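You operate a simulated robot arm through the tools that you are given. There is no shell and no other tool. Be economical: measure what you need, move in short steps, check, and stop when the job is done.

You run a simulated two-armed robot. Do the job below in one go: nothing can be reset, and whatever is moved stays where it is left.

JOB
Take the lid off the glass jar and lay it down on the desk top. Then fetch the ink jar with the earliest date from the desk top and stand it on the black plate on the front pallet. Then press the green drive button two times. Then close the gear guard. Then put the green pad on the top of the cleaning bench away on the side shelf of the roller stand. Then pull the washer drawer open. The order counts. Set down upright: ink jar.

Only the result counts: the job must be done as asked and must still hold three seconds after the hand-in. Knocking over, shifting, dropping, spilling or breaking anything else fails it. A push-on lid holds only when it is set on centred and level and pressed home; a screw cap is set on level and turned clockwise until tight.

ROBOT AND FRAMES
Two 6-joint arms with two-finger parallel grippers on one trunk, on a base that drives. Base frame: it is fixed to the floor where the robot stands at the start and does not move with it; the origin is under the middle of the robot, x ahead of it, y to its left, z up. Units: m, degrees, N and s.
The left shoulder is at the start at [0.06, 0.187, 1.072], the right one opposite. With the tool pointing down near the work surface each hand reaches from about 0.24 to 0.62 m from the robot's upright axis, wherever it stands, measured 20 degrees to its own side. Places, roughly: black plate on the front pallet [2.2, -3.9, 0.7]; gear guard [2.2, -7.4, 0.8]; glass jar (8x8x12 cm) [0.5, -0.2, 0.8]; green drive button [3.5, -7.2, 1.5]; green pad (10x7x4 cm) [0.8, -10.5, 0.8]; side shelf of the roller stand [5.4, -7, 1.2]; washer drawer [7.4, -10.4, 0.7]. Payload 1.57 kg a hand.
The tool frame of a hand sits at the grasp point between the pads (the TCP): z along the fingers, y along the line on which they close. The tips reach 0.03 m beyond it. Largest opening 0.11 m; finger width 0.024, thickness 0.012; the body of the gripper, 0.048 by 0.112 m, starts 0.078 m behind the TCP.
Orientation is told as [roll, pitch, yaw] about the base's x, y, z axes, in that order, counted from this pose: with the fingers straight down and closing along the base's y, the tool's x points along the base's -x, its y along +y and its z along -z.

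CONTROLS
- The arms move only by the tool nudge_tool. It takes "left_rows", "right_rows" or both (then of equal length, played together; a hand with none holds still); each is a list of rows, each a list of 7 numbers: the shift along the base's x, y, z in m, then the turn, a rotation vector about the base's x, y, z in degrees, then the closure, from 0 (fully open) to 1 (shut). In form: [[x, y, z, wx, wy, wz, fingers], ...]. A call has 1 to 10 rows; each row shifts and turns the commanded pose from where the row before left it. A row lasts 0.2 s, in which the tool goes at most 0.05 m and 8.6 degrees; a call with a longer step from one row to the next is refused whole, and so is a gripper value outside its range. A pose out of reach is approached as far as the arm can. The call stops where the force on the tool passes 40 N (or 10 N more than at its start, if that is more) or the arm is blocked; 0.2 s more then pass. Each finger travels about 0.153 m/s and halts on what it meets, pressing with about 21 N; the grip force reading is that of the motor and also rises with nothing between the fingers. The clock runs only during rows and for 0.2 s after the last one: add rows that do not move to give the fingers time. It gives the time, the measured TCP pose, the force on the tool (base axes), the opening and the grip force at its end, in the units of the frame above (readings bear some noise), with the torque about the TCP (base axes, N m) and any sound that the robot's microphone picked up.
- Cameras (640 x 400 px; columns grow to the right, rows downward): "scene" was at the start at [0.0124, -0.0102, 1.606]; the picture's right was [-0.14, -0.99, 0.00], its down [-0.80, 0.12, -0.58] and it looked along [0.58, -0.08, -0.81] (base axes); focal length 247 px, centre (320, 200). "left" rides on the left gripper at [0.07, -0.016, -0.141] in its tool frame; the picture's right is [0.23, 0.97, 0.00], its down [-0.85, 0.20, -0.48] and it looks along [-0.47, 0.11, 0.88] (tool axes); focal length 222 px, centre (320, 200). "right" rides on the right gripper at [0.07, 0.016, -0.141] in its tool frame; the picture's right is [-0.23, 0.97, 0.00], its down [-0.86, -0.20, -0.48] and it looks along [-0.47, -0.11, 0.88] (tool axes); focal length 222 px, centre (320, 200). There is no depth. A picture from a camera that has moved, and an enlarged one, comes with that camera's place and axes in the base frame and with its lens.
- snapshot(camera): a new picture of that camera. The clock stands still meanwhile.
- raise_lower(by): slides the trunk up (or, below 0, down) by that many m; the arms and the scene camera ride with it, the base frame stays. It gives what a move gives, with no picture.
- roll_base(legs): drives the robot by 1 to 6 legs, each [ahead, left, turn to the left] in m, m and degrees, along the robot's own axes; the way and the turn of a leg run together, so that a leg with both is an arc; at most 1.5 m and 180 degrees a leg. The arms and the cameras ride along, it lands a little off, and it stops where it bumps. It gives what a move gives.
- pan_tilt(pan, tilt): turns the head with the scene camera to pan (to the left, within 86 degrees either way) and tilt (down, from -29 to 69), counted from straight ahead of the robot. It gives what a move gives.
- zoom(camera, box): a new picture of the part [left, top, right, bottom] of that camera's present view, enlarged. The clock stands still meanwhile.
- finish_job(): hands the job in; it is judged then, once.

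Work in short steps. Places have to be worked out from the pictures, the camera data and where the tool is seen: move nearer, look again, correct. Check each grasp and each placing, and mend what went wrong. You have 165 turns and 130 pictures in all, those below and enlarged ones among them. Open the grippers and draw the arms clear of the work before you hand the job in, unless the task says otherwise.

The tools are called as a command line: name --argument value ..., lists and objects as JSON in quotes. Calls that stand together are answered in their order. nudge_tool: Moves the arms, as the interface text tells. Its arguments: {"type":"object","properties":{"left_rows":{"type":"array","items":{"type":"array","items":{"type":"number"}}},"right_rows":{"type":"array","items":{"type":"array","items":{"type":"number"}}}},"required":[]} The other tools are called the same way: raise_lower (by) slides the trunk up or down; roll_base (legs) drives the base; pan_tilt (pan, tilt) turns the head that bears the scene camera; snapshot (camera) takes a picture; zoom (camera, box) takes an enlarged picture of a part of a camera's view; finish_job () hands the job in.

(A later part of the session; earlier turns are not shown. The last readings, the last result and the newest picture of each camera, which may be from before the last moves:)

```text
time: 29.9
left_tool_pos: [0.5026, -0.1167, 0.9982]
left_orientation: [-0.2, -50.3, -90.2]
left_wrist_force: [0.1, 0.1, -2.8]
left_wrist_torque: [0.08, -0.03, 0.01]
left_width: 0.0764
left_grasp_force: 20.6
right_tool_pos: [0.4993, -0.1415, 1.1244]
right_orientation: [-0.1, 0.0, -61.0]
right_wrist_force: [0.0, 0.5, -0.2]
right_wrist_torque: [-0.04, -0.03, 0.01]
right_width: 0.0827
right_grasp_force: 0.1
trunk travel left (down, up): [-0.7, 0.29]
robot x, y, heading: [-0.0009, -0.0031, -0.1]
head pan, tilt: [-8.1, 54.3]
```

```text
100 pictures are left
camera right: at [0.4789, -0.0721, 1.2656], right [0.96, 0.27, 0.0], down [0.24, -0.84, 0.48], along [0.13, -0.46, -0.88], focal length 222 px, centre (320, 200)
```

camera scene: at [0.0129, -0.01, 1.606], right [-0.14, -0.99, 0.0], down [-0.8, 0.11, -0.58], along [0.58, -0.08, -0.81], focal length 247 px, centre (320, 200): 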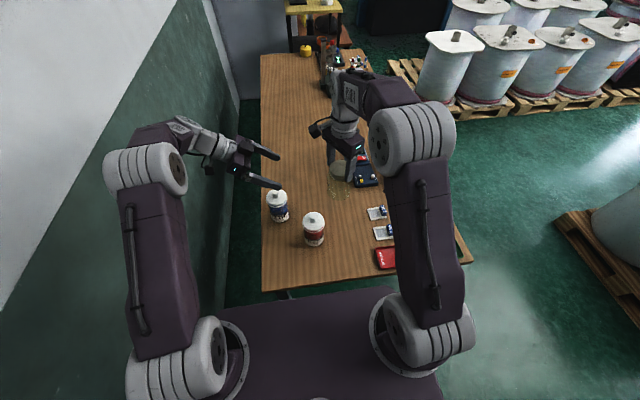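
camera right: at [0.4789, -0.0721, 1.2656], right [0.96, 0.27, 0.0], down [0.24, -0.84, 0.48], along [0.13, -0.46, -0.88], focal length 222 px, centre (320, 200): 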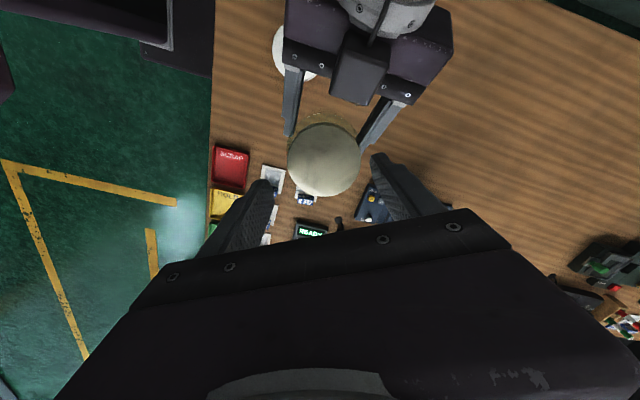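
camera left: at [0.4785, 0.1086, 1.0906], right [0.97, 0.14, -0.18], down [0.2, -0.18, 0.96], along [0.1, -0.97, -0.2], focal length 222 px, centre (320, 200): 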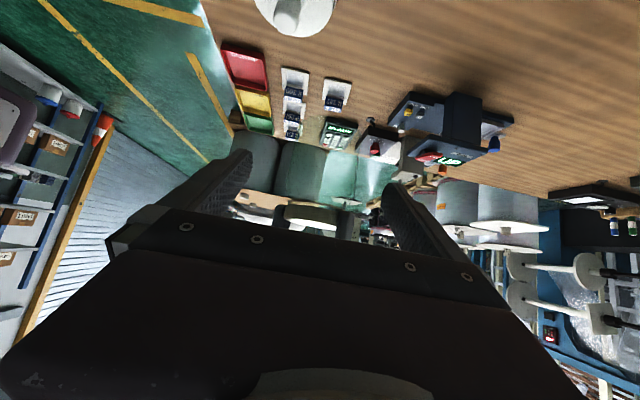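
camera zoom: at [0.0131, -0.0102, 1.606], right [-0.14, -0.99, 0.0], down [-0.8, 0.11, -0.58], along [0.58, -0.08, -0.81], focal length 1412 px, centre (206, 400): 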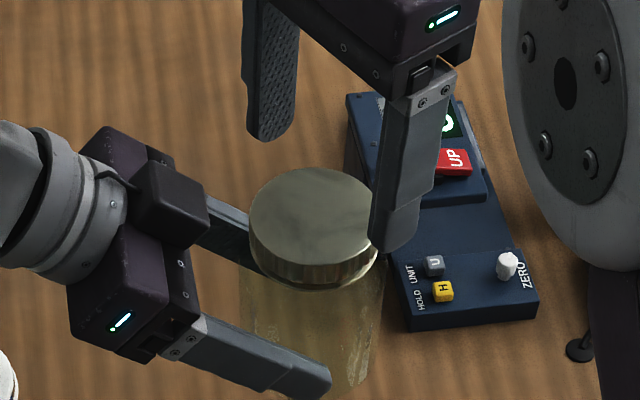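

Lid centre now at about (0.500, -0.134). Right goes down on it, grips, and turns again.

nudge_tool --right_rows '[[0.001, 0.006, -0.02, 0, 0, 0, 0.25], [0, 0, -0.02, 0, 0, 0, 0.25], [0, 0, 0, 0, 0, 0, 0.6], [0, 0, 0, 0, 0, 0, 1], [0, 0, 0, 0, 0, 0, 1]]'

nudge_tool --right_rows '[[0, 0, 0, 0, 0, 8, 1], [0, 0, 0, 0, 0, 8, 1], [0, 0, 0, 0, 0, 8, 1], [0, 0, 0.0005, 0, 0, 8, 1], [0, 0, 0, 0, 0, 8, 1], [0, 0, 0.0005, 0, 0, 8, 1], [0, 0, 0, 0, 0, 8, 1], [0, 0, 0.0005, 0, 0, 8, 1]]'

zoom --camera "scene" --box '[290, 130, 390, 200]'

```text
time: 31.1
left_tool_pos: [0.5027, -0.1167, 0.9984]
left_orientation: [-0.4, -50.2, -90.2]
left_wrist_force: [-2.4, -2.1, -4.8]
left_wrist_torque: [0.24, -0.21, -0.07]
left_width: 0.0765
left_grasp_force: 21.1
right_tool_pos: [0.4995, -0.1354, 1.0843]
right_orientation: [0.0, 0.0, -60.8]
right_wrist_force: [3.1, 2.3, 2.1]
right_wrist_torque: [0.05, 0.0, 0.01]
right_width: 0.067
right_grasp_force: 21.0
trunk travel left (down, up): [-0.7, 0.29]
robot x, y, heading: [0.0024, -0.0012, -0.3]
head pan, tilt: [-8.1, 54.3]
```

```text
time: 32.9
left_tool_pos: [0.5035, -0.1156, 0.9983]
left_orientation: [-0.2, -50.2, -90.1]
left_wrist_force: [0.1, 16.1, -4.7]
left_wrist_torque: [-0.09, -0.39, 0.05]
left_width: 0.0768
left_grasp_force: 21.5
right_tool_pos: [0.4987, -0.136, 1.0849]
right_orientation: [-0.1, 0.1, 3.4]
right_wrist_force: [1.1, -15.1, 1.6]
right_wrist_torque: [-1.13, 0.39, -0.11]
right_width: 0.0674
right_grasp_force: 20.8
trunk travel left (down, up): [-0.7, 0.29]
robot x, y, heading: [-0.0007, 0.0005, 0.1]
head pan, tilt: [-8.1, 54.3]
```

```text
5.71 times, centred on (340, 165) of scene
camera zoom: at [0.013, -0.0101, 1.606], right [-0.14, -0.99, 0.0], down [-0.8, 0.11, -0.58], along [0.58, -0.08, -0.81], focal length 1412 px, centre (206, 400)
```

zoom: 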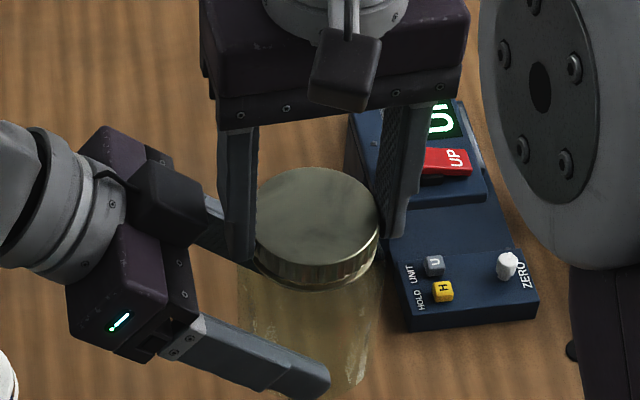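

Total turn about 200°. I ease the lateral load and try a gentle pull upward.

nudge_tool --right_rows '[[0, -0.003, 0, 0, 0, 0, 1], [0, 0, 0.002, 0, 0, 0, 1], [0, 0, 0.002, 0, 0, 0, 1], [0, 0, 0.002, 0, 0, 0, 1]]'

zoom --camera "scene" --box '[290, 130, 390, 200]'

```text
time: 33.9
left_tool_pos: [0.5032, -0.1175, 1.0007]
left_orientation: [-0.1, -50.5, -90.4]
left_wrist_force: [-4.1, -2.6, 17.8]
left_wrist_torque: [-0.3, -0.62, -0.04]
left_width: 0.0767
left_grasp_force: 21.0
right_tool_pos: [0.4989, -0.1389, 1.0906]
right_orientation: [0.1, 0.1, 3.3]
right_wrist_force: [3.8, 2.2, -19.8]
right_wrist_torque: [0.16, 0.35, -0.03]
right_width: 0.067
right_grasp_force: 21.0
trunk travel left (down, up): [-0.7, 0.29]
robot x, y, heading: [0.0002, -0.0017, 0.0]
head pan, tilt: [-8.1, 54.3]
```

```text
5.71 times, centred on (340, 165) of scene
camera zoom: at [0.0129, -0.0103, 1.606], right [-0.14, -0.99, 0.0], down [-0.8, 0.11, -0.58], along [0.58, -0.08, -0.81], focal length 1412 px, centre (206, 400)
```

zoom: 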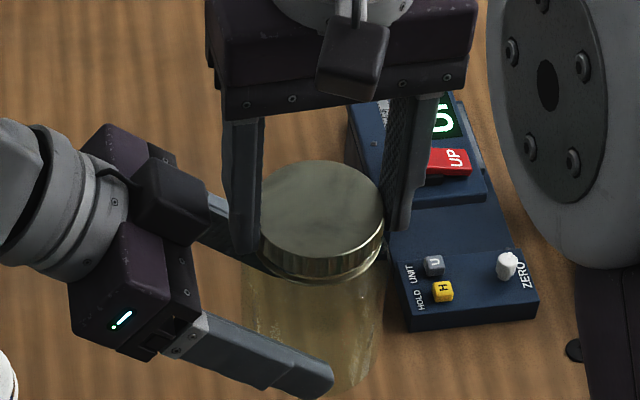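

The lid still resists a 20 N pull. I keep the pull and turn further to see whether the force relaxes (thread).

nudge_tool --right_rows '[[0, 0, 0, 0, 0, 8, 1], [0, 0, 0, 0, 0, 8, 1], [0, 0, 0, 0, 0, 8, 1], [0, 0, 0, 0, 0, 8, 1]]'

nudge_tool --right_rows '[[0, 0, 0, 0, 0, 8, 1], [0, 0, 0, 0, 0, 8, 1], [0, 0, 0, 0, 0, 8, 1], [0, 0, 0, 0, 0, 8, 1]]'

```text
time: 34.9
left_tool_pos: [0.5021, -0.1166, 0.9988]
left_orientation: [-0.3, -50.2, -90.2]
left_wrist_force: [-3.8, 4.9, 16.7]
left_wrist_torque: [-0.44, -0.54, -0.05]
left_width: 0.0767
left_grasp_force: 20.9
right_tool_pos: [0.4997, -0.1389, 1.0924]
right_orientation: [0.1, 0.1, 35.3]
right_wrist_force: [3.2, -6.1, -18.6]
right_wrist_torque: [-0.49, 0.34, -0.01]
right_width: 0.067
right_grasp_force: 20.5
trunk travel left (down, up): [-0.7, 0.29]
robot x, y, heading: [0.0043, -0.0026, 0.2]
head pan, tilt: [-8.1, 54.3]
```

```text
time: 35.9
left_tool_pos: [0.502, -0.1166, 0.9969]
left_orientation: [-0.5, -50.1, -90.2]
left_wrist_force: [-7.9, 9.2, 10.9]
left_wrist_torque: [-0.5, -0.5, -0.16]
left_width: 0.0768
left_grasp_force: 20.9
right_tool_pos: [0.4984, -0.1394, 1.0934]
right_orientation: [-0.1, 0.0, 67.3]
right_wrist_force: [9.3, -9.5, -13.7]
right_wrist_torque: [-0.65, -0.2, -0.04]
right_width: 0.0675
right_grasp_force: 20.9
trunk travel left (down, up): [-0.7, 0.29]
robot x, y, heading: [-0.0001, 0.0012, 0.1]
head pan, tilt: [-8.1, 54.3]
```

The force relaxes while turning – it is a thread, unscrewing. Another bite: open, wind back, regrip, turn.

nudge_tool --right_rows '[[0, 0, 0, 0, 0, 0, 0.25], [0, 0, 0, 0, 0, 0, 0.25], [0, 0, 0.02, 0, 0, 0, 0.25], [0, 0, 0.016, 0, 0, 0, 0.25], [0, 0, 0, 0, 0, -8.5, 0.25], [0, 0, 0, 0, 0, -8.5, 0.25], [0, 0, 0, 0, 0, -8.5, 0.25], [0, 0, 0, 0, 0, -8.5, 0.25], [0, 0, 0, 0, 0, -8.5, 0.25], [0, 0, 0, 0, 0, -8.5, 0.25]]'

nudge_tool --right_rows '[[0, 0, 0, 0, 0, -8.5, 0.25], [0, 0, 0, 0, 0, -8.5, 0.25], [0, 0, 0, 0, 0, -8.5, 0.25], [0, 0, 0, 0, 0, -8.5, 0.25], [0, 0, 0, 0, 0, -8.5, 0.25], [0, 0, 0, 0, 0, -8.5, 0.25], [0, 0, 0, 0, 0, -8.5, 0.25], [0, 0, 0, 0, 0, -8.5, 0.25], [0, 0, 0, 0, 0, -8.5, 0.25], [0, 0, 0, 0, 0, 0, 0.25]]'

snapshot --camera "right"

zoom --camera "scene" --box '[290, 130, 390, 200]'

```text
time: 38.1
left_tool_pos: [0.5023, -0.1164, 0.9978]
left_orientation: [-0.2, -50.3, -90.2]
left_wrist_force: [0.1, -0.7, -2.3]
left_wrist_torque: [0.04, 0.01, 0.02]
left_width: 0.0764
left_grasp_force: 20.6
right_tool_pos: [0.4984, -0.1377, 1.1276]
right_orientation: [0.0, 0.0, 16.0]
right_wrist_force: [0.4, 0.2, -0.2]
right_wrist_torque: [-0.02, 0.03, 0.04]
right_width: 0.0825
right_grasp_force: 0.1
trunk travel left (down, up): [-0.7, 0.29]
robot x, y, heading: [-0.0, 0.0014, 0.1]
head pan, tilt: [-8.1, 54.3]
```

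```text
time: 40.3
left_tool_pos: [0.5018, -0.1159, 0.9981]
left_orientation: [-0.2, -50.3, -90.2]
left_wrist_force: [0.1, 0.5, -3.1]
left_wrist_torque: [0.02, -0.01, -0.02]
left_width: 0.0764
left_grasp_force: 20.9
right_tool_pos: [0.499, -0.1393, 1.128]
right_orientation: [0.0, 0.0, -60.5]
right_wrist_force: [-0.7, 0.1, 0.4]
right_wrist_torque: [-0.01, -0.02, -0.02]
right_width: 0.0824
right_grasp_force: 0.0
trunk travel left (down, up): [-0.7, 0.29]
robot x, y, heading: [-0.0015, 0.0009, -0.1]
head pan, tilt: [-8.1, 54.3]
```

```text
97 pictures are left
camera right: at [0.4787, -0.0695, 1.2692], right [0.96, 0.28, 0.0], down [0.25, -0.84, 0.48], along [0.13, -0.46, -0.88], focal length 222 px, centre (320, 200)
```

right: 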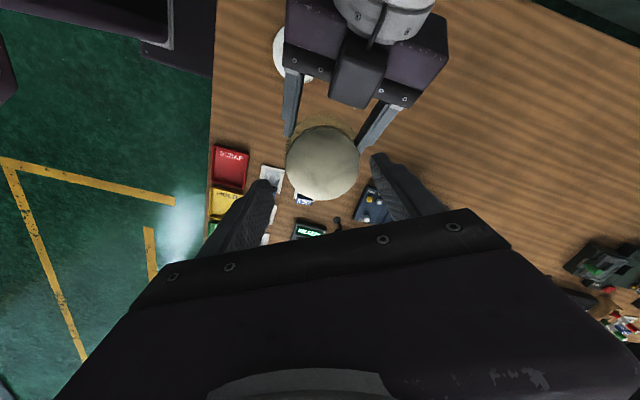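

```text
5.71 times, centred on (340, 165) of scene
camera zoom: at [0.013, -0.0101, 1.606], right [-0.14, -0.99, 0.0], down [-0.8, 0.11, -0.58], along [0.58, -0.08, -0.81], focal length 1412 px, centre (206, 400)
```

zoom: 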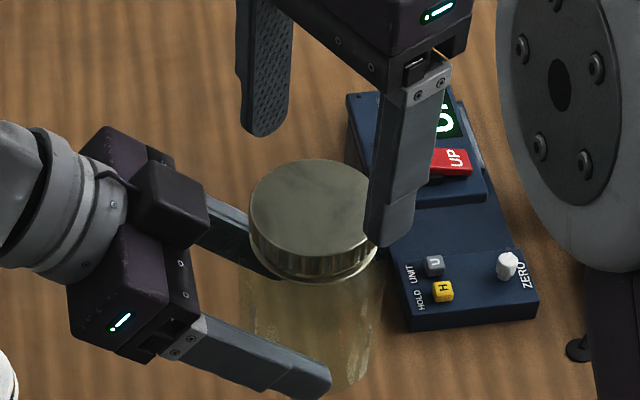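

The lid has visibly risen. Regrip and turn again.

nudge_tool --right_rows '[[0.001, 0.003, -0.02, 0, 0, 0, 0.25], [0, 0, -0.017, 0, 0, 0, 0.25], [0, 0, 0, 0, 0, 0, 0.6], [0, 0, 0, 0, 0, 0, 1], [0, 0, 0, 0, 0, 0, 1]]'

nudge_tool --right_rows '[[0, 0, 0, 0, 0, 8, 1], [0, 0, 0.0005, 0, 0, 8, 1], [0, 0, 0, 0, 0, 8, 1], [0, 0, 0.0005, 0, 0, 8, 1], [0, 0, 0, 0, 0, 8, 1], [0, 0, 0.0005, 0, 0, 8, 1], [0, 0, 0, 0, 0, 8, 1], [0, 0, 0.0005, 0, 0, 8, 1], [0, 0, 0.0005, 0, 0, 8, 1], [0, 0, 0.0005, 0, 0, 8, 1]]'

nudge_tool --right_rows '[[0, 0, 0.002, 0, 0, 0, 1], [0, 0, 0.002, 0, 0, 0, 1]]'

```text
time: 41.5
left_tool_pos: [0.5018, -0.1172, 0.9978]
left_orientation: [-0.4, -50.3, -90.3]
left_wrist_force: [-5.9, -1.8, -3.0]
left_wrist_torque: [0.21, -0.46, -0.1]
left_width: 0.0765
left_grasp_force: 20.8
right_tool_pos: [0.4989, -0.1347, 1.0909]
right_orientation: [0.1, 0.0, -60.2]
right_wrist_force: [6.1, 2.3, 1.2]
right_wrist_torque: [0.07, -0.07, 0.04]
right_width: 0.067
right_grasp_force: 20.8
trunk travel left (down, up): [-0.7, 0.29]
robot x, y, heading: [0.002, -0.0043, 0.1]
head pan, tilt: [-8.1, 54.3]
```

```text
time: 43.7
left_tool_pos: [0.5034, -0.116, 0.9994]
left_orientation: [-0.2, -50.1, -90.2]
left_wrist_force: [4.9, 7.5, -2.2]
left_wrist_torque: [-0.5, 0.29, 0.21]
left_width: 0.0763
left_grasp_force: 20.8
right_tool_pos: [0.5006, -0.1352, 1.0953]
right_orientation: [0.0, 0.1, 19.8]
right_wrist_force: [-4.8, -7.6, 1.0]
right_wrist_torque: [-0.21, 0.13, -0.15]
right_width: 0.0673
right_grasp_force: 21.0
trunk travel left (down, up): [-0.7, 0.29]
robot x, y, heading: [0.0027, -0.0001, 0.3]
head pan, tilt: [-8.1, 54.3]
```

```text
time: 44.3
left_tool_pos: [0.5029, -0.1161, 0.9992]
left_orientation: [-0.2, -50.3, -90.2]
left_wrist_force: [3.6, 5.1, 0.9]
left_wrist_torque: [-0.46, 0.21, 0.07]
left_width: 0.0762
left_grasp_force: 21.0
right_tool_pos: [0.5007, -0.1359, 1.0988]
right_orientation: [-0.1, 0.1, 19.7]
right_wrist_force: [-2.6, -5.1, -3.7]
right_wrist_torque: [-0.07, 0.07, -0.01]
right_width: 0.0671
right_grasp_force: 21.4
trunk travel left (down, up): [-0.7, 0.29]
robot x, y, heading: [0.0021, -0.0005, -0.1]
head pan, tilt: [-8.1, 54.3]
```

Pull force is now only ~4 N after 4 mm: possibly loose. I pull a little further while turning.

nudge_tool --right_rows '[[0, 0, 0.002, 0, 0, 6, 1], [0, 0, 0.003, 0, 0, 6, 1], [0, 0, 0.004, 0, 0, 6, 1], [0, 0, 0.005, 0, 0, 0, 1]]'

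zoom --camera "scene" --box '[290, 130, 390, 200]'

```text
time: 45.3
left_tool_pos: [0.5023, -0.1168, 0.998]
left_orientation: [-0.2, -50.3, -90.2]
left_wrist_force: [-0.3, -0.6, -2.9]
left_wrist_torque: [0.05, 0.01, -0.01]
left_width: 0.0764
left_grasp_force: 20.9
right_tool_pos: [0.5003, -0.1353, 1.1134]
right_orientation: [0.0, 0.0, 37.8]
right_wrist_force: [0.6, -0.6, -0.7]
right_wrist_torque: [0.01, 0.0, -0.02]
right_width: 0.0669
right_grasp_force: 20.9
trunk travel left (down, up): [-0.7, 0.29]
robot x, y, heading: [0.0007, -0.0019, 0.1]
head pan, tilt: [-8.1, 54.3]
```

```text
5.71 times, centred on (340, 165) of scene
camera zoom: at [0.0129, -0.0101, 1.606], right [-0.14, -0.99, 0.0], down [-0.8, 0.11, -0.58], along [0.58, -0.08, -0.81], focal length 1412 px, centre (206, 400)
```

zoom: 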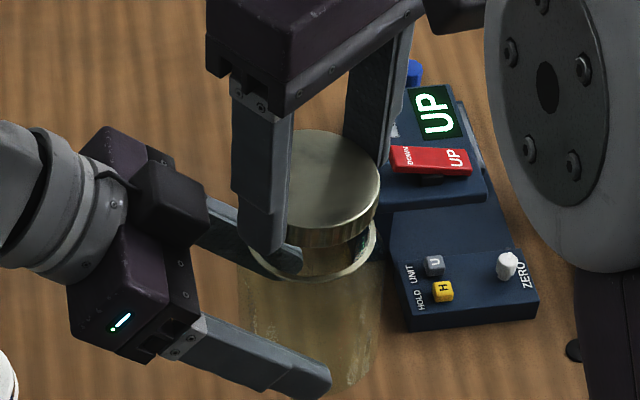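

The lid is off, held by the right. I move the left (with jar) back and up a bit, and carry the lid to a free spot near (0.40, -0.18).

nudge_tool --right_rows '[[0, 0, 0.03, 0, 0, 0, 1], [-0.02, -0.01, 0.01, 0, 0, -7.5, 1], [-0.03, -0.015, 0, 0, 0, -7.5, 1], [-0.03, -0.01, 0, 0, 0, -7.5, 1], [-0.02, -0.01, -0.03, 0, 0, -7.5, 1], [0, 0, -0.04, 0, 0, -7.5, 1], [0, 0, -0.045, 0, 0, 0, 1], [0, 0, -0.045, 0, 0, 0, 1], [0, 0, -0.045, 0, 0, 0, 1], [0, 0, -0.045, 0, 0, 0, 1]]' --left_rows '[[0, 0, 0, 0, 0, 0, 1], [0, 0.015, 0.01, 0, 0, 0, 1], [0, 0.02, 0.01, 0, 0, 0, 1], [0, 0.02, 0.01, 0, 0, 0, 1], [0, 0, 0, 0, 0, 0, 1], [0, 0, 0, 0, 0, 0, 1], [0, 0, 0, 0, 0, 0, 1], [0, 0, 0, 0, 0, 0, 1], [0, 0, 0, 0, 0, 0, 1], [0, 0, 0, 0, 0, 0, 1]]'

snapshot --camera "right"

```text
time: 47.5
left_tool_pos: [0.5034, -0.0631, 1.0283]
left_orientation: [-0.3, -50.2, -90.1]
left_wrist_force: [-0.1, -0.1, -2.1]
left_wrist_torque: [0.08, 0.02, 0.01]
left_width: 0.076
left_grasp_force: 20.9
right_tool_pos: [0.4046, -0.1818, 0.8962]
right_orientation: [0.1, 0.0, 0.1]
right_wrist_force: [0.8, 0.0, 0.3]
right_wrist_torque: [0.0, 0.03, 0.02]
right_width: 0.0668
right_grasp_force: 21.0
trunk travel left (down, up): [-0.7, 0.29]
robot x, y, heading: [0.0032, -0.0016, -0.1]
head pan, tilt: [-8.1, 54.3]
```

```text
94 pictures are left
camera right: at [0.3342, -0.1647, 1.0384], right [0.22, 0.97, 0.0], down [0.86, -0.2, 0.48], along [0.47, -0.11, -0.88], focal length 222 px, centre (320, 200)
```

right: 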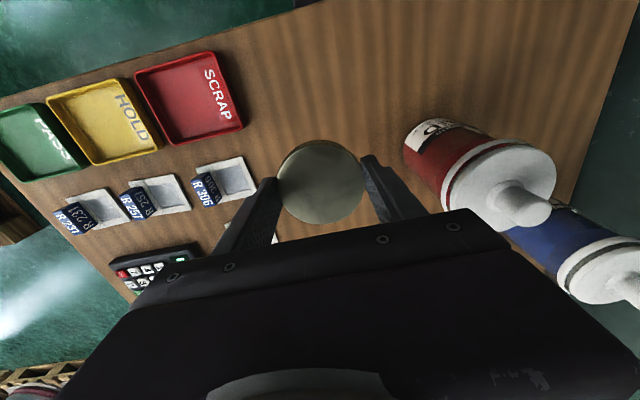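

Clear space below. Lower to the desk, with small steps at the end.

nudge_tool --right_rows '[[0, 0, -0.04, 0, 0, 0, 1], [0, 0, -0.04, 0, 0, 0, 1], [0, 0, -0.01, 0, 0, 0, 1], [0, 0, -0.004, 0, 0, 0, 1], [0, 0, -0.004, 0, 0, 0, 1], [0, 0, 0, 0, 0, 0, 1]]'

zoom --camera "scene" --box '[290, 200, 410, 280]'

```text
time: 48.9
left_tool_pos: [0.5032, -0.0642, 1.0287]
left_orientation: [-0.2, -50.2, -90.2]
left_wrist_force: [0.2, 0.1, -2.1]
left_wrist_torque: [0.06, -0.01, 0.0]
left_width: 0.0762
left_grasp_force: 21.1
right_tool_pos: [0.401, -0.1802, 0.8027]
right_orientation: [0.0, 0.0, 0.2]
right_wrist_force: [0.0, 0.3, 0.2]
right_wrist_torque: [-0.05, 0.01, 0.03]
right_width: 0.0667
right_grasp_force: 20.9
trunk travel left (down, up): [-0.7, 0.29]
robot x, y, heading: [0.0031, 0.0046, 0.2]
head pan, tilt: [-8.1, 54.3]
```

```text
5.00 times, centred on (350, 240) of scene
camera zoom: at [0.0127, -0.01, 1.606], right [-0.14, -0.99, 0.0], down [-0.8, 0.11, -0.58], along [0.58, -0.08, -0.81], focal length 1236 px, centre (170, 0)
```

zoom: 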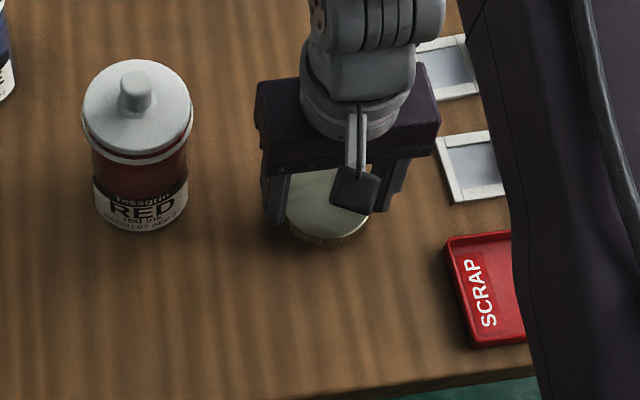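

Not yet in contact; keep lowering in small steps.

nudge_tool --right_rows '[[0, 0, -0.003, 0, 0, 0, 1], [0, 0, -0.003, 0, 0, 0, 1], [0, 0, -0.003, 0, 0, 0, 1], [0, 0, 0, 0, 0, 0, 1]]'

```text
time: 49.9
left_tool_pos: [0.5035, -0.0629, 1.0286]
left_orientation: [-0.1, -50.3, -90.2]
left_wrist_force: [0.7, -0.8, -2.8]
left_wrist_torque: [0.06, 0.0, 0.0]
left_width: 0.0764
left_grasp_force: 20.9
right_tool_pos: [0.401, -0.1807, 0.7961]
right_orientation: [0.0, 0.1, 0.3]
right_wrist_force: [-0.5, -0.5, -1.0]
right_wrist_torque: [-0.01, 0.01, -0.02]
right_width: 0.067
right_grasp_force: 21.1
trunk travel left (down, up): [-0.7, 0.29]
robot x, y, heading: [-0.0014, -0.0004, -0.2]
head pan, tilt: [-8.1, 54.3]
```

nudge_tool --right_rows '[[0, 0, -0.002, 0, 0, 0, 1], [0, 0, -0.002, 0, 0, 0, 1], [0, 0, -0.002, 0, 0, 0, 1], [0, 0, 0, 0, 0, 0, 1]]'

```text
time: 50.9
left_tool_pos: [0.5018, -0.0636, 1.03]
left_orientation: [-0.3, -50.3, -90.2]
left_wrist_force: [0.4, 0.0, -2.8]
left_wrist_torque: [0.06, -0.02, 0.03]
left_width: 0.076
left_grasp_force: 21.1
right_tool_pos: [0.4005, -0.1815, 0.7896]
right_orientation: [0.0, 0.0, 0.1]
right_wrist_force: [2.5, -4.4, 14.9]
right_wrist_torque: [-0.2, 0.13, 0.12]
right_width: 0.0669
right_grasp_force: 20.7
trunk travel left (down, up): [-0.7, 0.29]
robot x, y, heading: [-0.0022, -0.0003, -0.1]
head pan, tilt: [-8.1, 54.3]
```

Touchdown. I ease off, open a little, and rise.

nudge_tool --right_rows '[[0, 0, 0.002, 0, 0, 0, 1], [0, 0, 0.001, 0, 0, 0, 0.25], [0, 0, 0, 0, 0, 0, 0.25], [0, 0, 0, 0, 0, 0, 0.25], [0, 0, 0.03, 0, 0, 0, 0.25], [0, 0, 0.04, 0, 0, 0, 0.25], [0, 0, 0.045, 0, 0, 0, 0.25], [0, 0, 0.045, 0, 0, 0, 0], [0, 0, 0.045, 0, 0, 0, 0], [0, 0, 0.045, 0, 0, 0, 0]]'

snapshot --camera "right"

snapshot --camera "scene"

```text
time: 53.1
left_tool_pos: [0.5017, -0.0622, 1.0294]
left_orientation: [-0.2, -50.3, -90.3]
left_wrist_force: [-1.2, 0.4, -1.5]
left_wrist_torque: [0.08, 0.04, 0.0]
left_width: 0.0761
left_grasp_force: 20.6
right_tool_pos: [0.3967, -0.1815, 1.0442]
right_orientation: [0.0, 0.0, 0.2]
right_wrist_force: [-0.2, 0.1, 0.1]
right_wrist_torque: [-0.01, -0.02, 0.01]
right_width: 0.1099
right_grasp_force: 0.1
trunk travel left (down, up): [-0.7, 0.29]
robot x, y, heading: [-0.0004, -0.0011, -0.1]
head pan, tilt: [-8.1, 54.3]
```

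```text
92 pictures are left
camera right: at [0.3264, -0.1645, 1.1852], right [0.22, 0.97, 0.0], down [0.86, -0.2, 0.48], along [0.47, -0.11, -0.88], focal length 222 px, centre (320, 200)
```

right: 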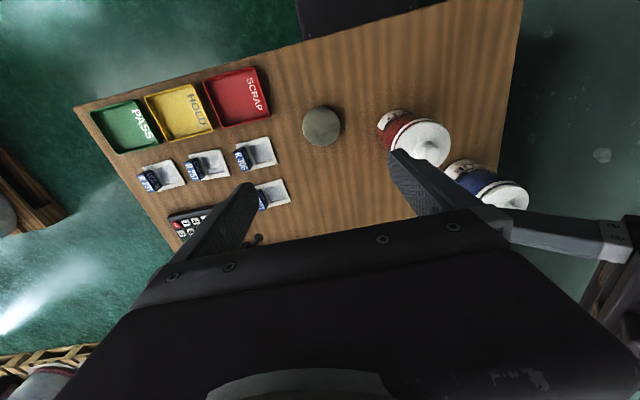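

```text
91 pictures are left
camera scene: at [0.0116, -0.0098, 1.606], right [-0.14, -0.99, 0.0], down [-0.8, 0.11, -0.58], along [0.58, -0.08, -0.81], focal length 247 px, centre (320, 200)
```

scene: 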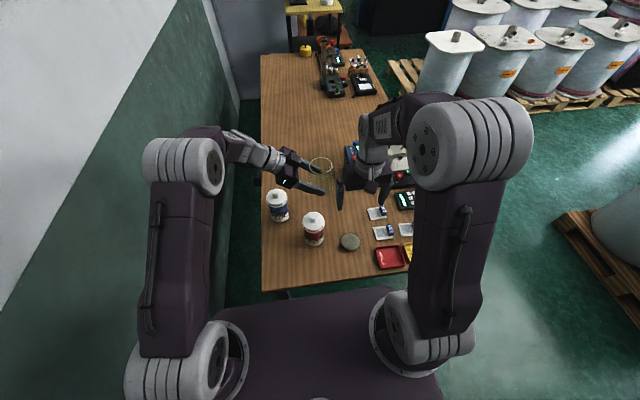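

Lid lies flat on the desk. Now I hand the jar to the right hand (top-down, closing along x, above the left fingers) so it can be put back on its spot.

nudge_tool --right_rows '[[0, 0, 0.04, 0, 0, 8.2, 0], [0, 0, 0.045, 0, 0, 8.2, 0], [0, 0, 0.036, 0, 0, 8.2, 0], [0.025, 0.025, 0, 0, 0, 8.2, 0], [0.025, 0.025, 0, 0, 0, 8.2, 0], [0.025, 0.025, 0, 0, 0, 8.2, 0], [0.026, 0.025, 0, 0, 0, 8.2, 0], [0, 0, 0, 0, 0, 8.2, 0], [0, 0, 0, 0, 0, 8.2, 0], [0, 0, 0, 0, 0, 8.2, 0]]'

nudge_tool --right_rows '[[0, 0, 0, 0, 0, 8.0, 0], [0, 0, 0, 0, 0, 0, 0]]'

snapshot --camera "right"

zoom --camera "scene" --box '[250, 90, 410, 200]'

```text
time: 55.3
left_tool_pos: [0.5038, -0.0628, 1.0283]
left_orientation: [-0.2, -50.3, -90.0]
left_wrist_force: [-0.5, 0.1, -2.6]
left_wrist_torque: [0.05, 0.02, 0.0]
left_width: 0.0762
left_grasp_force: 21.2
right_tool_pos: [0.5014, -0.0793, 1.1624]
right_orientation: [0.1, 0.1, 82.3]
right_wrist_force: [0.0, 0.0, 0.2]
right_wrist_torque: [-0.01, 0.01, 0.03]
right_width: 0.1099
right_grasp_force: 0.0
trunk travel left (down, up): [-0.7, 0.29]
robot x, y, heading: [-0.0006, 0.0016, -0.1]
head pan, tilt: [-8.1, 54.3]
```

```text
time: 55.9
left_tool_pos: [0.5036, -0.0623, 1.0288]
left_orientation: [-0.2, -50.4, -90.2]
left_wrist_force: [0.9, -0.2, -2.0]
left_wrist_torque: [0.06, 0.02, 0.0]
left_width: 0.076
left_grasp_force: 20.9
right_tool_pos: [0.501, -0.0804, 1.1623]
right_orientation: [0.1, 0.0, 90.2]
right_wrist_force: [0.5, 0.0, 0.0]
right_wrist_torque: [0.0, 0.02, 0.02]
right_width: 0.1101
right_grasp_force: 0.1
trunk travel left (down, up): [-0.7, 0.29]
robot x, y, heading: [-0.0014, -0.0004, -0.1]
head pan, tilt: [-8.1, 54.3]
```

```text
90 pictures are left
camera right: at [0.485, -0.1492, 1.3032], right [-0.97, 0.22, 0.0], down [0.2, 0.86, 0.48], along [0.11, 0.47, -0.88], focal length 222 px, centre (320, 200)
```

right: 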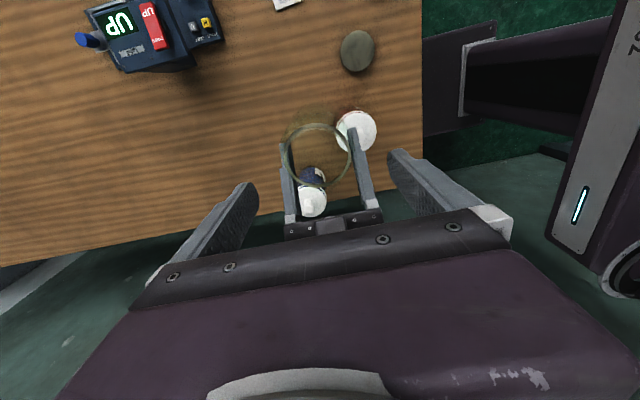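

```text
3.64 times, centred on (330, 145) of scene
camera zoom: at [0.0131, -0.01, 1.606], right [-0.14, -0.99, 0.0], down [-0.8, 0.11, -0.58], along [0.58, -0.08, -0.81], focal length 898 px, centre (284, 400)
```

zoom: 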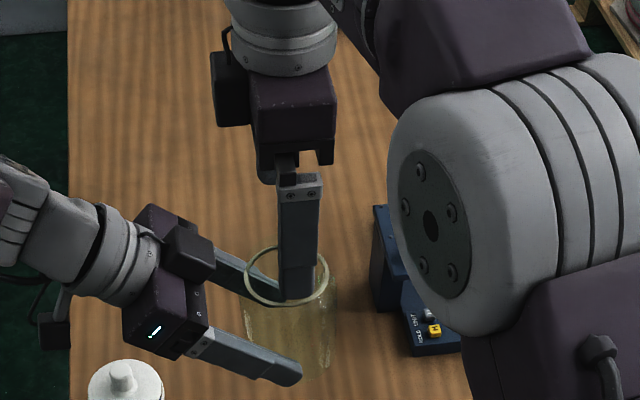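

Rim centre (0.501, -0.082): matches. Descend 8.5 cm and close the right.

nudge_tool --right_rows '[[0, -0.001, -0.04, 0, 0, 0, 0], [0, 0, -0.035, 0, 0, 0, 0], [0, 0, -0.01, 0, 0, 0, 0], [0, 0, 0, 0, 0, 0, 0.3], [0, 0, 0, 0, 0, 0, 0.7], [0, 0, 0, 0, 0, 0, 1], [0, 0, 0, 0, 0, 0, 1]]'

zoom --camera "scene" --box '[250, 90, 410, 200]'

zoom --camera "right" --box '[200, 80, 440, 260]'

```text
time: 57.5
left_tool_pos: [0.5023, -0.063, 1.0282]
left_orientation: [-0.4, -50.3, -90.2]
left_wrist_force: [-19.8, 3.0, 3.6]
left_wrist_torque: [-0.18, -0.59, -0.21]
left_width: 0.0763
left_grasp_force: 20.8
right_tool_pos: [0.5017, -0.0807, 1.0767]
right_orientation: [-0.2, 0.0, 90.1]
right_wrist_force: [20.5, -3.2, -2.9]
right_wrist_torque: [-0.04, -0.35, -0.16]
right_width: 0.077
right_grasp_force: 21.2
trunk travel left (down, up): [-0.7, 0.29]
robot x, y, heading: [-0.0015, 0.0011, -0.0]
head pan, tilt: [-8.1, 54.3]
```

```text
3.64 times, centred on (330, 145) of scene
camera zoom: at [0.013, -0.0101, 1.606], right [-0.14, -0.99, 0.0], down [-0.8, 0.11, -0.58], along [0.58, -0.08, -0.81], focal length 898 px, centre (284, 400)
```

zoom: 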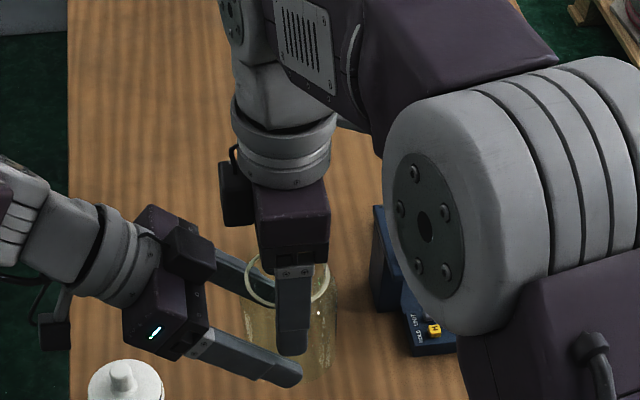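

```text
2.22 times, centred on (320, 170) of right
camera zoom: at [0.4849, -0.1494, 1.2175], right [-0.97, 0.22, 0.0], down [0.2, 0.86, 0.48], along [0.11, 0.47, -0.88], focal length 494 px, centre (320, 267)
```

zoom: 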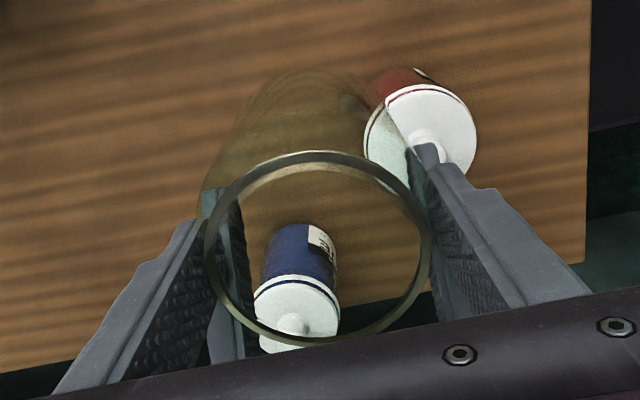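

Right holds the jar body (0.077). Left opens and withdraws horizontally in +y, then up.

nudge_tool --left_rows '[[0, 0, 0, 0, 0, 0, 0.15], [0, 0, 0, 0, 0, 0, 0.1], [0, 0.02, 0, 0, 0, 0, 0.1], [0, 0.03, 0, 0, 0, 0, 0.1], [0, 0.035, 0.01, 0, 0, 0, 0], [0, 0.03, 0.03, 0, 0, 0, 0], [0, 0.03, 0.03, 0, 0, 0, 0], [0, 0.03, 0.03, 0, 0, 0, 0]]'

zoom --camera "right" --box '[200, 80, 440, 260]'

```text
time: 59.3
left_tool_pos: [0.5024, 0.1126, 1.1263]
left_orientation: [-0.3, -50.3, -90.2]
left_wrist_force: [0.3, -0.4, -0.9]
left_wrist_torque: [-0.01, -0.01, 0.01]
left_width: 0.1099
left_grasp_force: 0.1
right_tool_pos: [0.5008, -0.079, 1.077]
right_orientation: [0.0, 0.1, 90.1]
right_wrist_force: [-0.5, -0.9, 0.2]
right_wrist_torque: [0.0, -0.02, -0.02]
right_width: 0.0767
right_grasp_force: 20.5
trunk travel left (down, up): [-0.7, 0.29]
robot x, y, heading: [0.0001, 0.0004, -0.1]
head pan, tilt: [-8.1, 54.3]
```

```text
2.22 times, centred on (320, 170) of right
camera zoom: at [0.4839, -0.1484, 1.2175], right [-0.97, 0.22, 0.0], down [0.2, 0.86, 0.48], along [0.11, 0.47, -0.88], focal length 494 px, centre (320, 267)
```

zoom: 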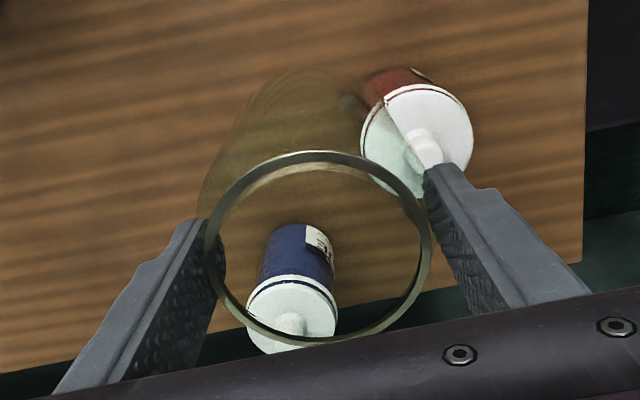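

Jar is safely in the right hand. Carry it back above its old place (0.535, -0.187) and lower with care.

nudge_tool --right_rows '[[0.012, -0.035, 0, 0, 0, 0, 1], [0.012, -0.035, 0, 0, 0, 0, 1], [0.01, -0.036, -0.02, 0, 0, 0, 1], [0, 0, -0.045, 0, 0, 0, 1], [0, 0, -0.045, 0, 0, 0, 1], [0, 0, -0.045, 0, 0, 0, 1], [0, 0, -0.03, 0, 0, 0, 1], [0, 0, -0.02, 0, 0, 0, 1], [0, 0, -0.006, 0, 0, 0, 1], [0, 0, 0, 0, 0, 0, 1]]'

nudge_tool --right_rows '[[0, 0, -0.003, 0, 0, 0, 1], [0, 0, -0.003, 0, 0, 0, 1], [0, 0, -0.003, 0, 0, 0, 1]]'

```text
time: 61.5
left_tool_pos: [0.5041, 0.1118, 1.1253]
left_orientation: [-0.2, -50.3, -90.2]
left_wrist_force: [0.3, -0.2, 0.0]
left_wrist_torque: [-0.02, -0.03, -0.01]
left_width: 0.1101
left_grasp_force: 0.1
right_tool_pos: [0.5338, -0.1878, 0.8675]
right_orientation: [0.0, 0.0, 90.2]
right_wrist_force: [0.5, -0.7, -0.2]
right_wrist_torque: [0.0, 0.0, 0.02]
right_width: 0.0768
right_grasp_force: 20.9
trunk travel left (down, up): [-0.7, 0.29]
robot x, y, heading: [0.0007, 0.0008, 0.0]
head pan, tilt: [-8.1, 54.3]
```

```text
time: 62.3
left_tool_pos: [0.5041, 0.1128, 1.1248]
left_orientation: [-0.3, -50.4, -90.3]
left_wrist_force: [0.1, -0.8, 0.2]
left_wrist_torque: [0.0, 0.04, 0.04]
left_width: 0.11
left_grasp_force: 0.1
right_tool_pos: [0.5358, -0.1893, 0.8581]
right_orientation: [0.0, 0.0, 90.2]
right_wrist_force: [-0.2, -0.5, -0.2]
right_wrist_torque: [-0.01, -0.01, -0.03]
right_width: 0.0773
right_grasp_force: 20.8
trunk travel left (down, up): [-0.7, 0.29]
robot x, y, heading: [0.0036, -0.0024, -0.1]
head pan, tilt: [-8.1, 54.3]
```

nudge_tool --right_rows '[[0, 0, -0.003, 0, 0, 0, 1], [0, 0, -0.003, 0, 0, 0, 1], [0, 0, 0, 0, 0, 0, 1]]'

zoom --camera "scene" --box '[290, 150, 410, 250]'

```text
time: 63.1
left_tool_pos: [0.5037, 0.1118, 1.1254]
left_orientation: [-0.2, -50.4, -90.2]
left_wrist_force: [0.1, 0.0, 0.6]
left_wrist_torque: [-0.01, 0.0, -0.01]
left_width: 0.1099
left_grasp_force: 0.0
right_tool_pos: [0.5342, -0.1875, 0.8518]
right_orientation: [0.0, 0.0, 90.1]
right_wrist_force: [-0.7, 0.4, -0.2]
right_wrist_torque: [0.03, 0.0, -0.03]
right_width: 0.077
right_grasp_force: 20.9
trunk travel left (down, up): [-0.7, 0.29]
robot x, y, heading: [0.0035, 0.001, 0.2]
head pan, tilt: [-8.1, 54.3]
```

```text
4.00 times, centred on (350, 200) of scene
camera zoom: at [0.0129, -0.0101, 1.606], right [-0.14, -0.99, 0.0], down [-0.8, 0.11, -0.58], along [0.58, -0.08, -0.81], focal length 988 px, centre (200, 200)
```

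zoom: 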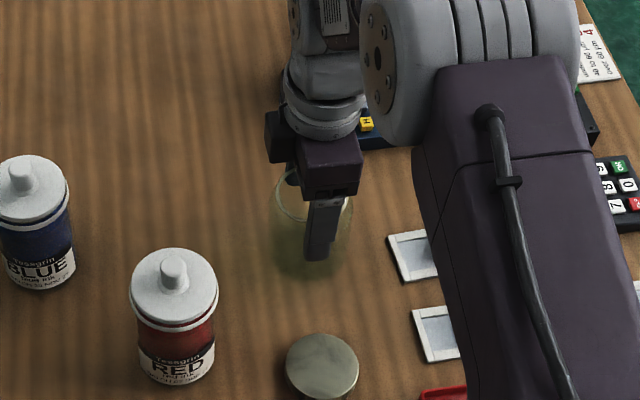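

nudge_tool --right_rows '[[0, 0, -0.002, 0, 0, 0, 1], [0, 0, -0.002, 0, 0, 0, 1], [0, 0, 0, 0, 0, 0, 1]]'

nudge_tool --right_rows '[[0, 0, -0.002, 0, 0, 0, 1], [0, 0, -0.002, 0, 0, 0, 1], [0, 0, 0, 0, 0, 0, 1]]'

```text
time: 63.9
left_tool_pos: [0.5046, 0.1111, 1.1255]
left_orientation: [-0.3, -50.2, -90.2]
left_wrist_force: [-0.9, 0.3, 0.8]
left_wrist_torque: [-0.01, -0.01, -0.01]
left_width: 0.1098
left_grasp_force: 0.1
right_tool_pos: [0.5346, -0.1861, 0.8483]
right_orientation: [-0.1, 0.1, 90.2]
right_wrist_force: [-0.4, -0.2, -0.8]
right_wrist_torque: [-0.02, 0.01, -0.04]
right_width: 0.0767
right_grasp_force: 20.7
trunk travel left (down, up): [-0.7, 0.29]
robot x, y, heading: [0.0025, 0.001, -0.1]
head pan, tilt: [-8.1, 54.3]
```

```text
time: 64.7
left_tool_pos: [0.5008, 0.1113, 1.1257]
left_orientation: [-0.2, -50.3, -90.3]
left_wrist_force: [0.3, 0.2, 0.3]
left_wrist_torque: [0.0, -0.02, 0.02]
left_width: 0.1098
left_grasp_force: 0.1
right_tool_pos: [0.535, -0.1864, 0.8453]
right_orientation: [-0.2, 0.0, 90.1]
right_wrist_force: [2.7, -4.6, 17.1]
right_wrist_torque: [-0.01, -0.1, 0.0]
right_width: 0.0769
right_grasp_force: 20.5
trunk travel left (down, up): [-0.7, 0.29]
robot x, y, heading: [0.0028, -0.0003, -0.4]
head pan, tilt: [-8.1, 54.3]
```

Jar touches down. Ease off, open, and rise straight up.

nudge_tool --right_rows '[[0, 0, 0.003, 0, 0, 0, 1], [0, 0, 0, 0, 0, 0, 0.4], [0, 0, 0, 0, 0, 0, 0], [0, 0, 0, 0, 0, 0, 0], [0, 0, 0.03, 0, 0, 0, 0], [0, 0, 0.045, 0, 0, 0, 0], [0, 0, 0.045, 0, 0, 0, 0], [0, 0, 0.045, 0, 0, 0, 0], [0, 0, 0.045, 0, 0, 0, 0]]'

zoom --camera "scene" --box '[250, 150, 410, 260]'

zoom --camera "scene" --box '[290, 205, 340, 250]'

```text
time: 66.7
left_tool_pos: [0.5034, 0.1123, 1.1244]
left_orientation: [-0.2, -50.3, -90.2]
left_wrist_force: [-0.5, 0.1, -0.6]
left_wrist_torque: [0.04, -0.02, -0.06]
left_width: 0.11
left_grasp_force: 0.0
right_tool_pos: [0.5367, -0.1896, 1.06]
right_orientation: [0.0, 0.1, 90.1]
right_wrist_force: [-1.0, -0.4, -0.4]
right_wrist_torque: [-0.01, 0.01, -0.02]
right_width: 0.1099
right_grasp_force: 0.0
trunk travel left (down, up): [-0.7, 0.29]
robot x, y, heading: [0.0015, -0.0007, -0.1]
head pan, tilt: [-8.1, 54.3]
```

```text
3.64 times, centred on (330, 205) of scene
camera zoom: at [0.0119, -0.0099, 1.606], right [-0.14, -0.99, 0.0], down [-0.8, 0.11, -0.58], along [0.58, -0.08, -0.81], focal length 898 px, centre (284, 182)
```

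zoom: 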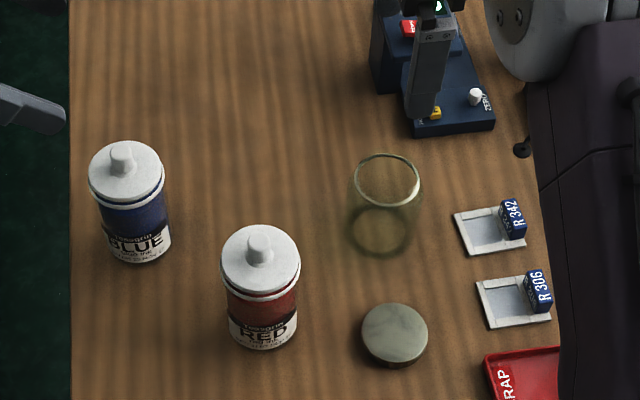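

```text
8.89 times, centred on (315, 228) of scene
camera zoom: at [0.0119, -0.0099, 1.606], right [-0.14, -0.99, 0.0], down [-0.8, 0.11, -0.58], along [0.58, -0.08, -0.81], focal length 2196 px, centre (364, -44)
```

zoom: 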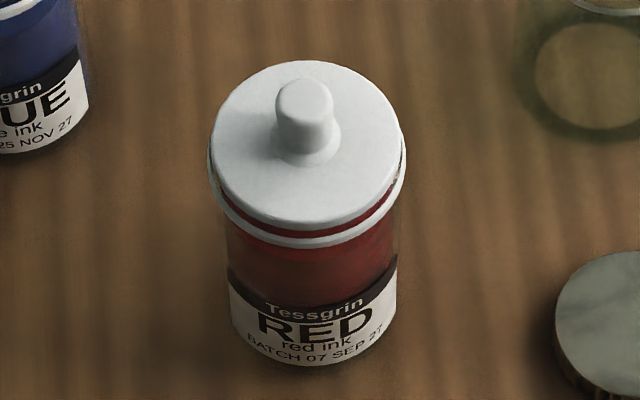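

Jar and lid stand well. Labels: RED "BATCH 07 SEP ?7", BLUE "25 NOV 27". I zoom in tighter to be sure about the years and check the far end of the desk for more ink jars.

zoom --camera "scene" --box '[304, 236, 324, 248]'

zoom --camera "scene" --box '[268, 210, 290, 224]'

zoom --camera "scene" --box '[250, 20, 410, 120]'

```text
16.00 times, centred on (314, 242) of scene
camera zoom: at [0.0119, -0.0099, 1.606], right [-0.14, -0.99, 0.0], down [-0.8, 0.11, -0.58], along [0.58, -0.08, -0.81], focal length 3954 px, centre (416, -472)
```

zoom: 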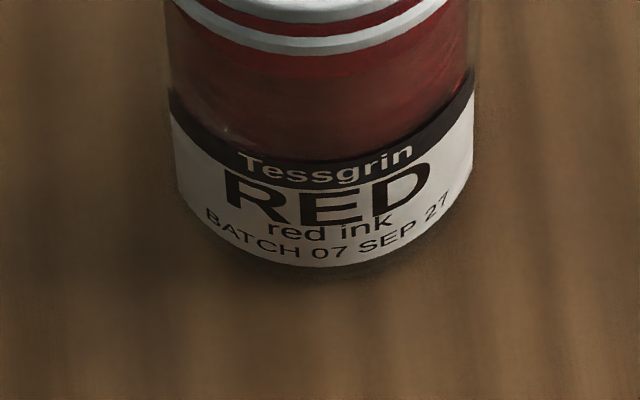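

```text
16.00 times, centred on (279, 217) of scene
camera zoom: at [0.0119, -0.0099, 1.606], right [-0.14, -0.99, 0.0], down [-0.8, 0.11, -0.58], along [0.58, -0.08, -0.81], focal length 3954 px, centre (976, -72)
```

zoom: 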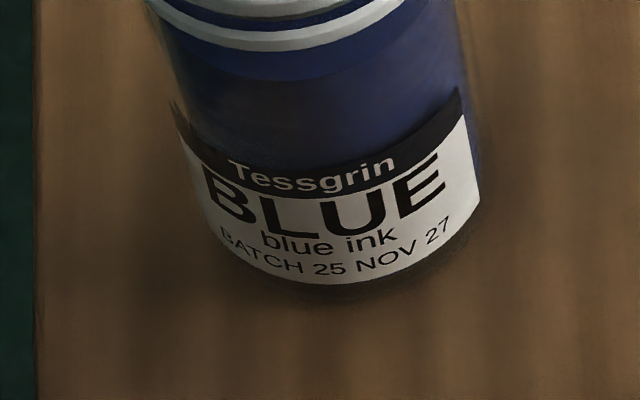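

```text
4.00 times, centred on (330, 70) of scene
camera zoom: at [0.0119, -0.0099, 1.606], right [-0.14, -0.99, 0.0], down [-0.8, 0.11, -0.58], along [0.58, -0.08, -0.81], focal length 988 px, centre (280, 720)
```

zoom: 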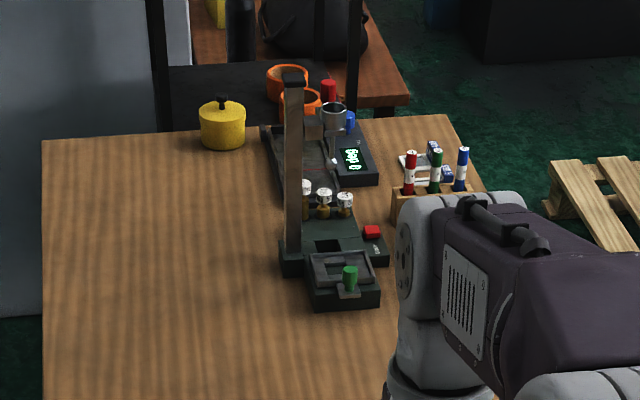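

zoom --camera "scene" --box '[295, 38, 320, 62]'

```text
16.00 times, centred on (308, 50) of scene
camera zoom: at [0.0119, -0.0099, 1.606], right [-0.14, -0.99, 0.0], down [-0.8, 0.11, -0.58], along [0.58, -0.08, -0.81], focal length 3954 px, centre (520, 2600)
```

zoom: 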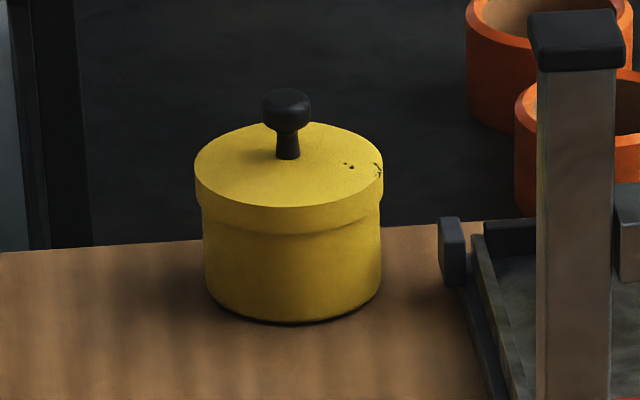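

It's just a plain pot, so the RED jar (07 SEP 27) is the earliest. The left hand is already suited for a side grasp: I go to a pre-grasp point behind the red jar and look.

nudge_tool --left_rows '[[-0.04, 0, 0, 0, 0, 0, 0], [-0.028, 0, -0.02, 0, 0, 0, 0], [0, 0, -0.045, 0, 0, 0, 0], [0, 0, -0.045, 0, 0, 0, 0], [0, 0, -0.045, 0, 0, 0, 0], [0, 0, -0.03, 0, 0, 0, 0], [0, 0, 0, 0, 0, 0, 0]]'

snapshot --camera "left"

zoom --camera "scene" --box '[230, 160, 390, 270]'

```text
time: 68.3
left_tool_pos: [0.4393, 0.1126, 0.944]
left_orientation: [0.1, -50.2, -90.3]
left_wrist_force: [0.2, -0.1, -0.2]
left_wrist_torque: [0.01, 0.04, 0.01]
left_width: 0.1102
left_grasp_force: 0.1
right_tool_pos: [0.5364, -0.1896, 1.059]
right_orientation: [0.0, 0.0, 90.3]
right_wrist_force: [0.3, 0.1, 0.5]
right_wrist_torque: [0.02, -0.01, 0.02]
right_width: 0.1101
right_grasp_force: 0.0
trunk travel left (down, up): [-0.7, 0.29]
robot x, y, heading: [-0.003, 0.0015, -0.1]
head pan, tilt: [-8.1, 54.3]
```

```text
78 pictures are left
camera left: at [0.4237, 0.2658, 0.9806], right [0.97, 0.14, -0.18], down [0.2, -0.18, 0.96], along [0.1, -0.97, -0.2], focal length 222 px, centre (320, 200)
```

left: 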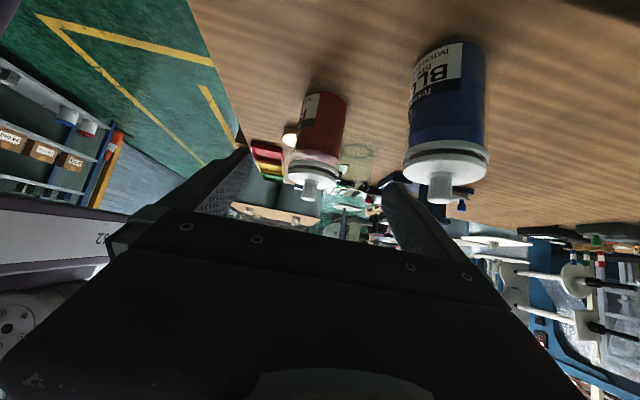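

```text
3.64 times, centred on (310, 215) of scene
camera zoom: at [0.0117, -0.0104, 1.606], right [-0.14, -0.99, 0.0], down [-0.8, 0.11, -0.58], along [0.58, -0.08, -0.81], focal length 898 px, centre (356, 146)
```

zoom: 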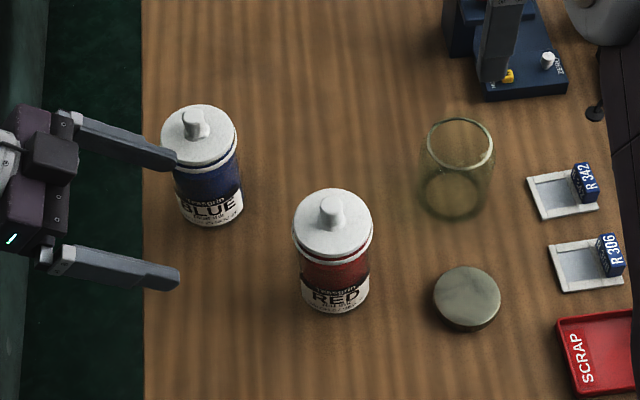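

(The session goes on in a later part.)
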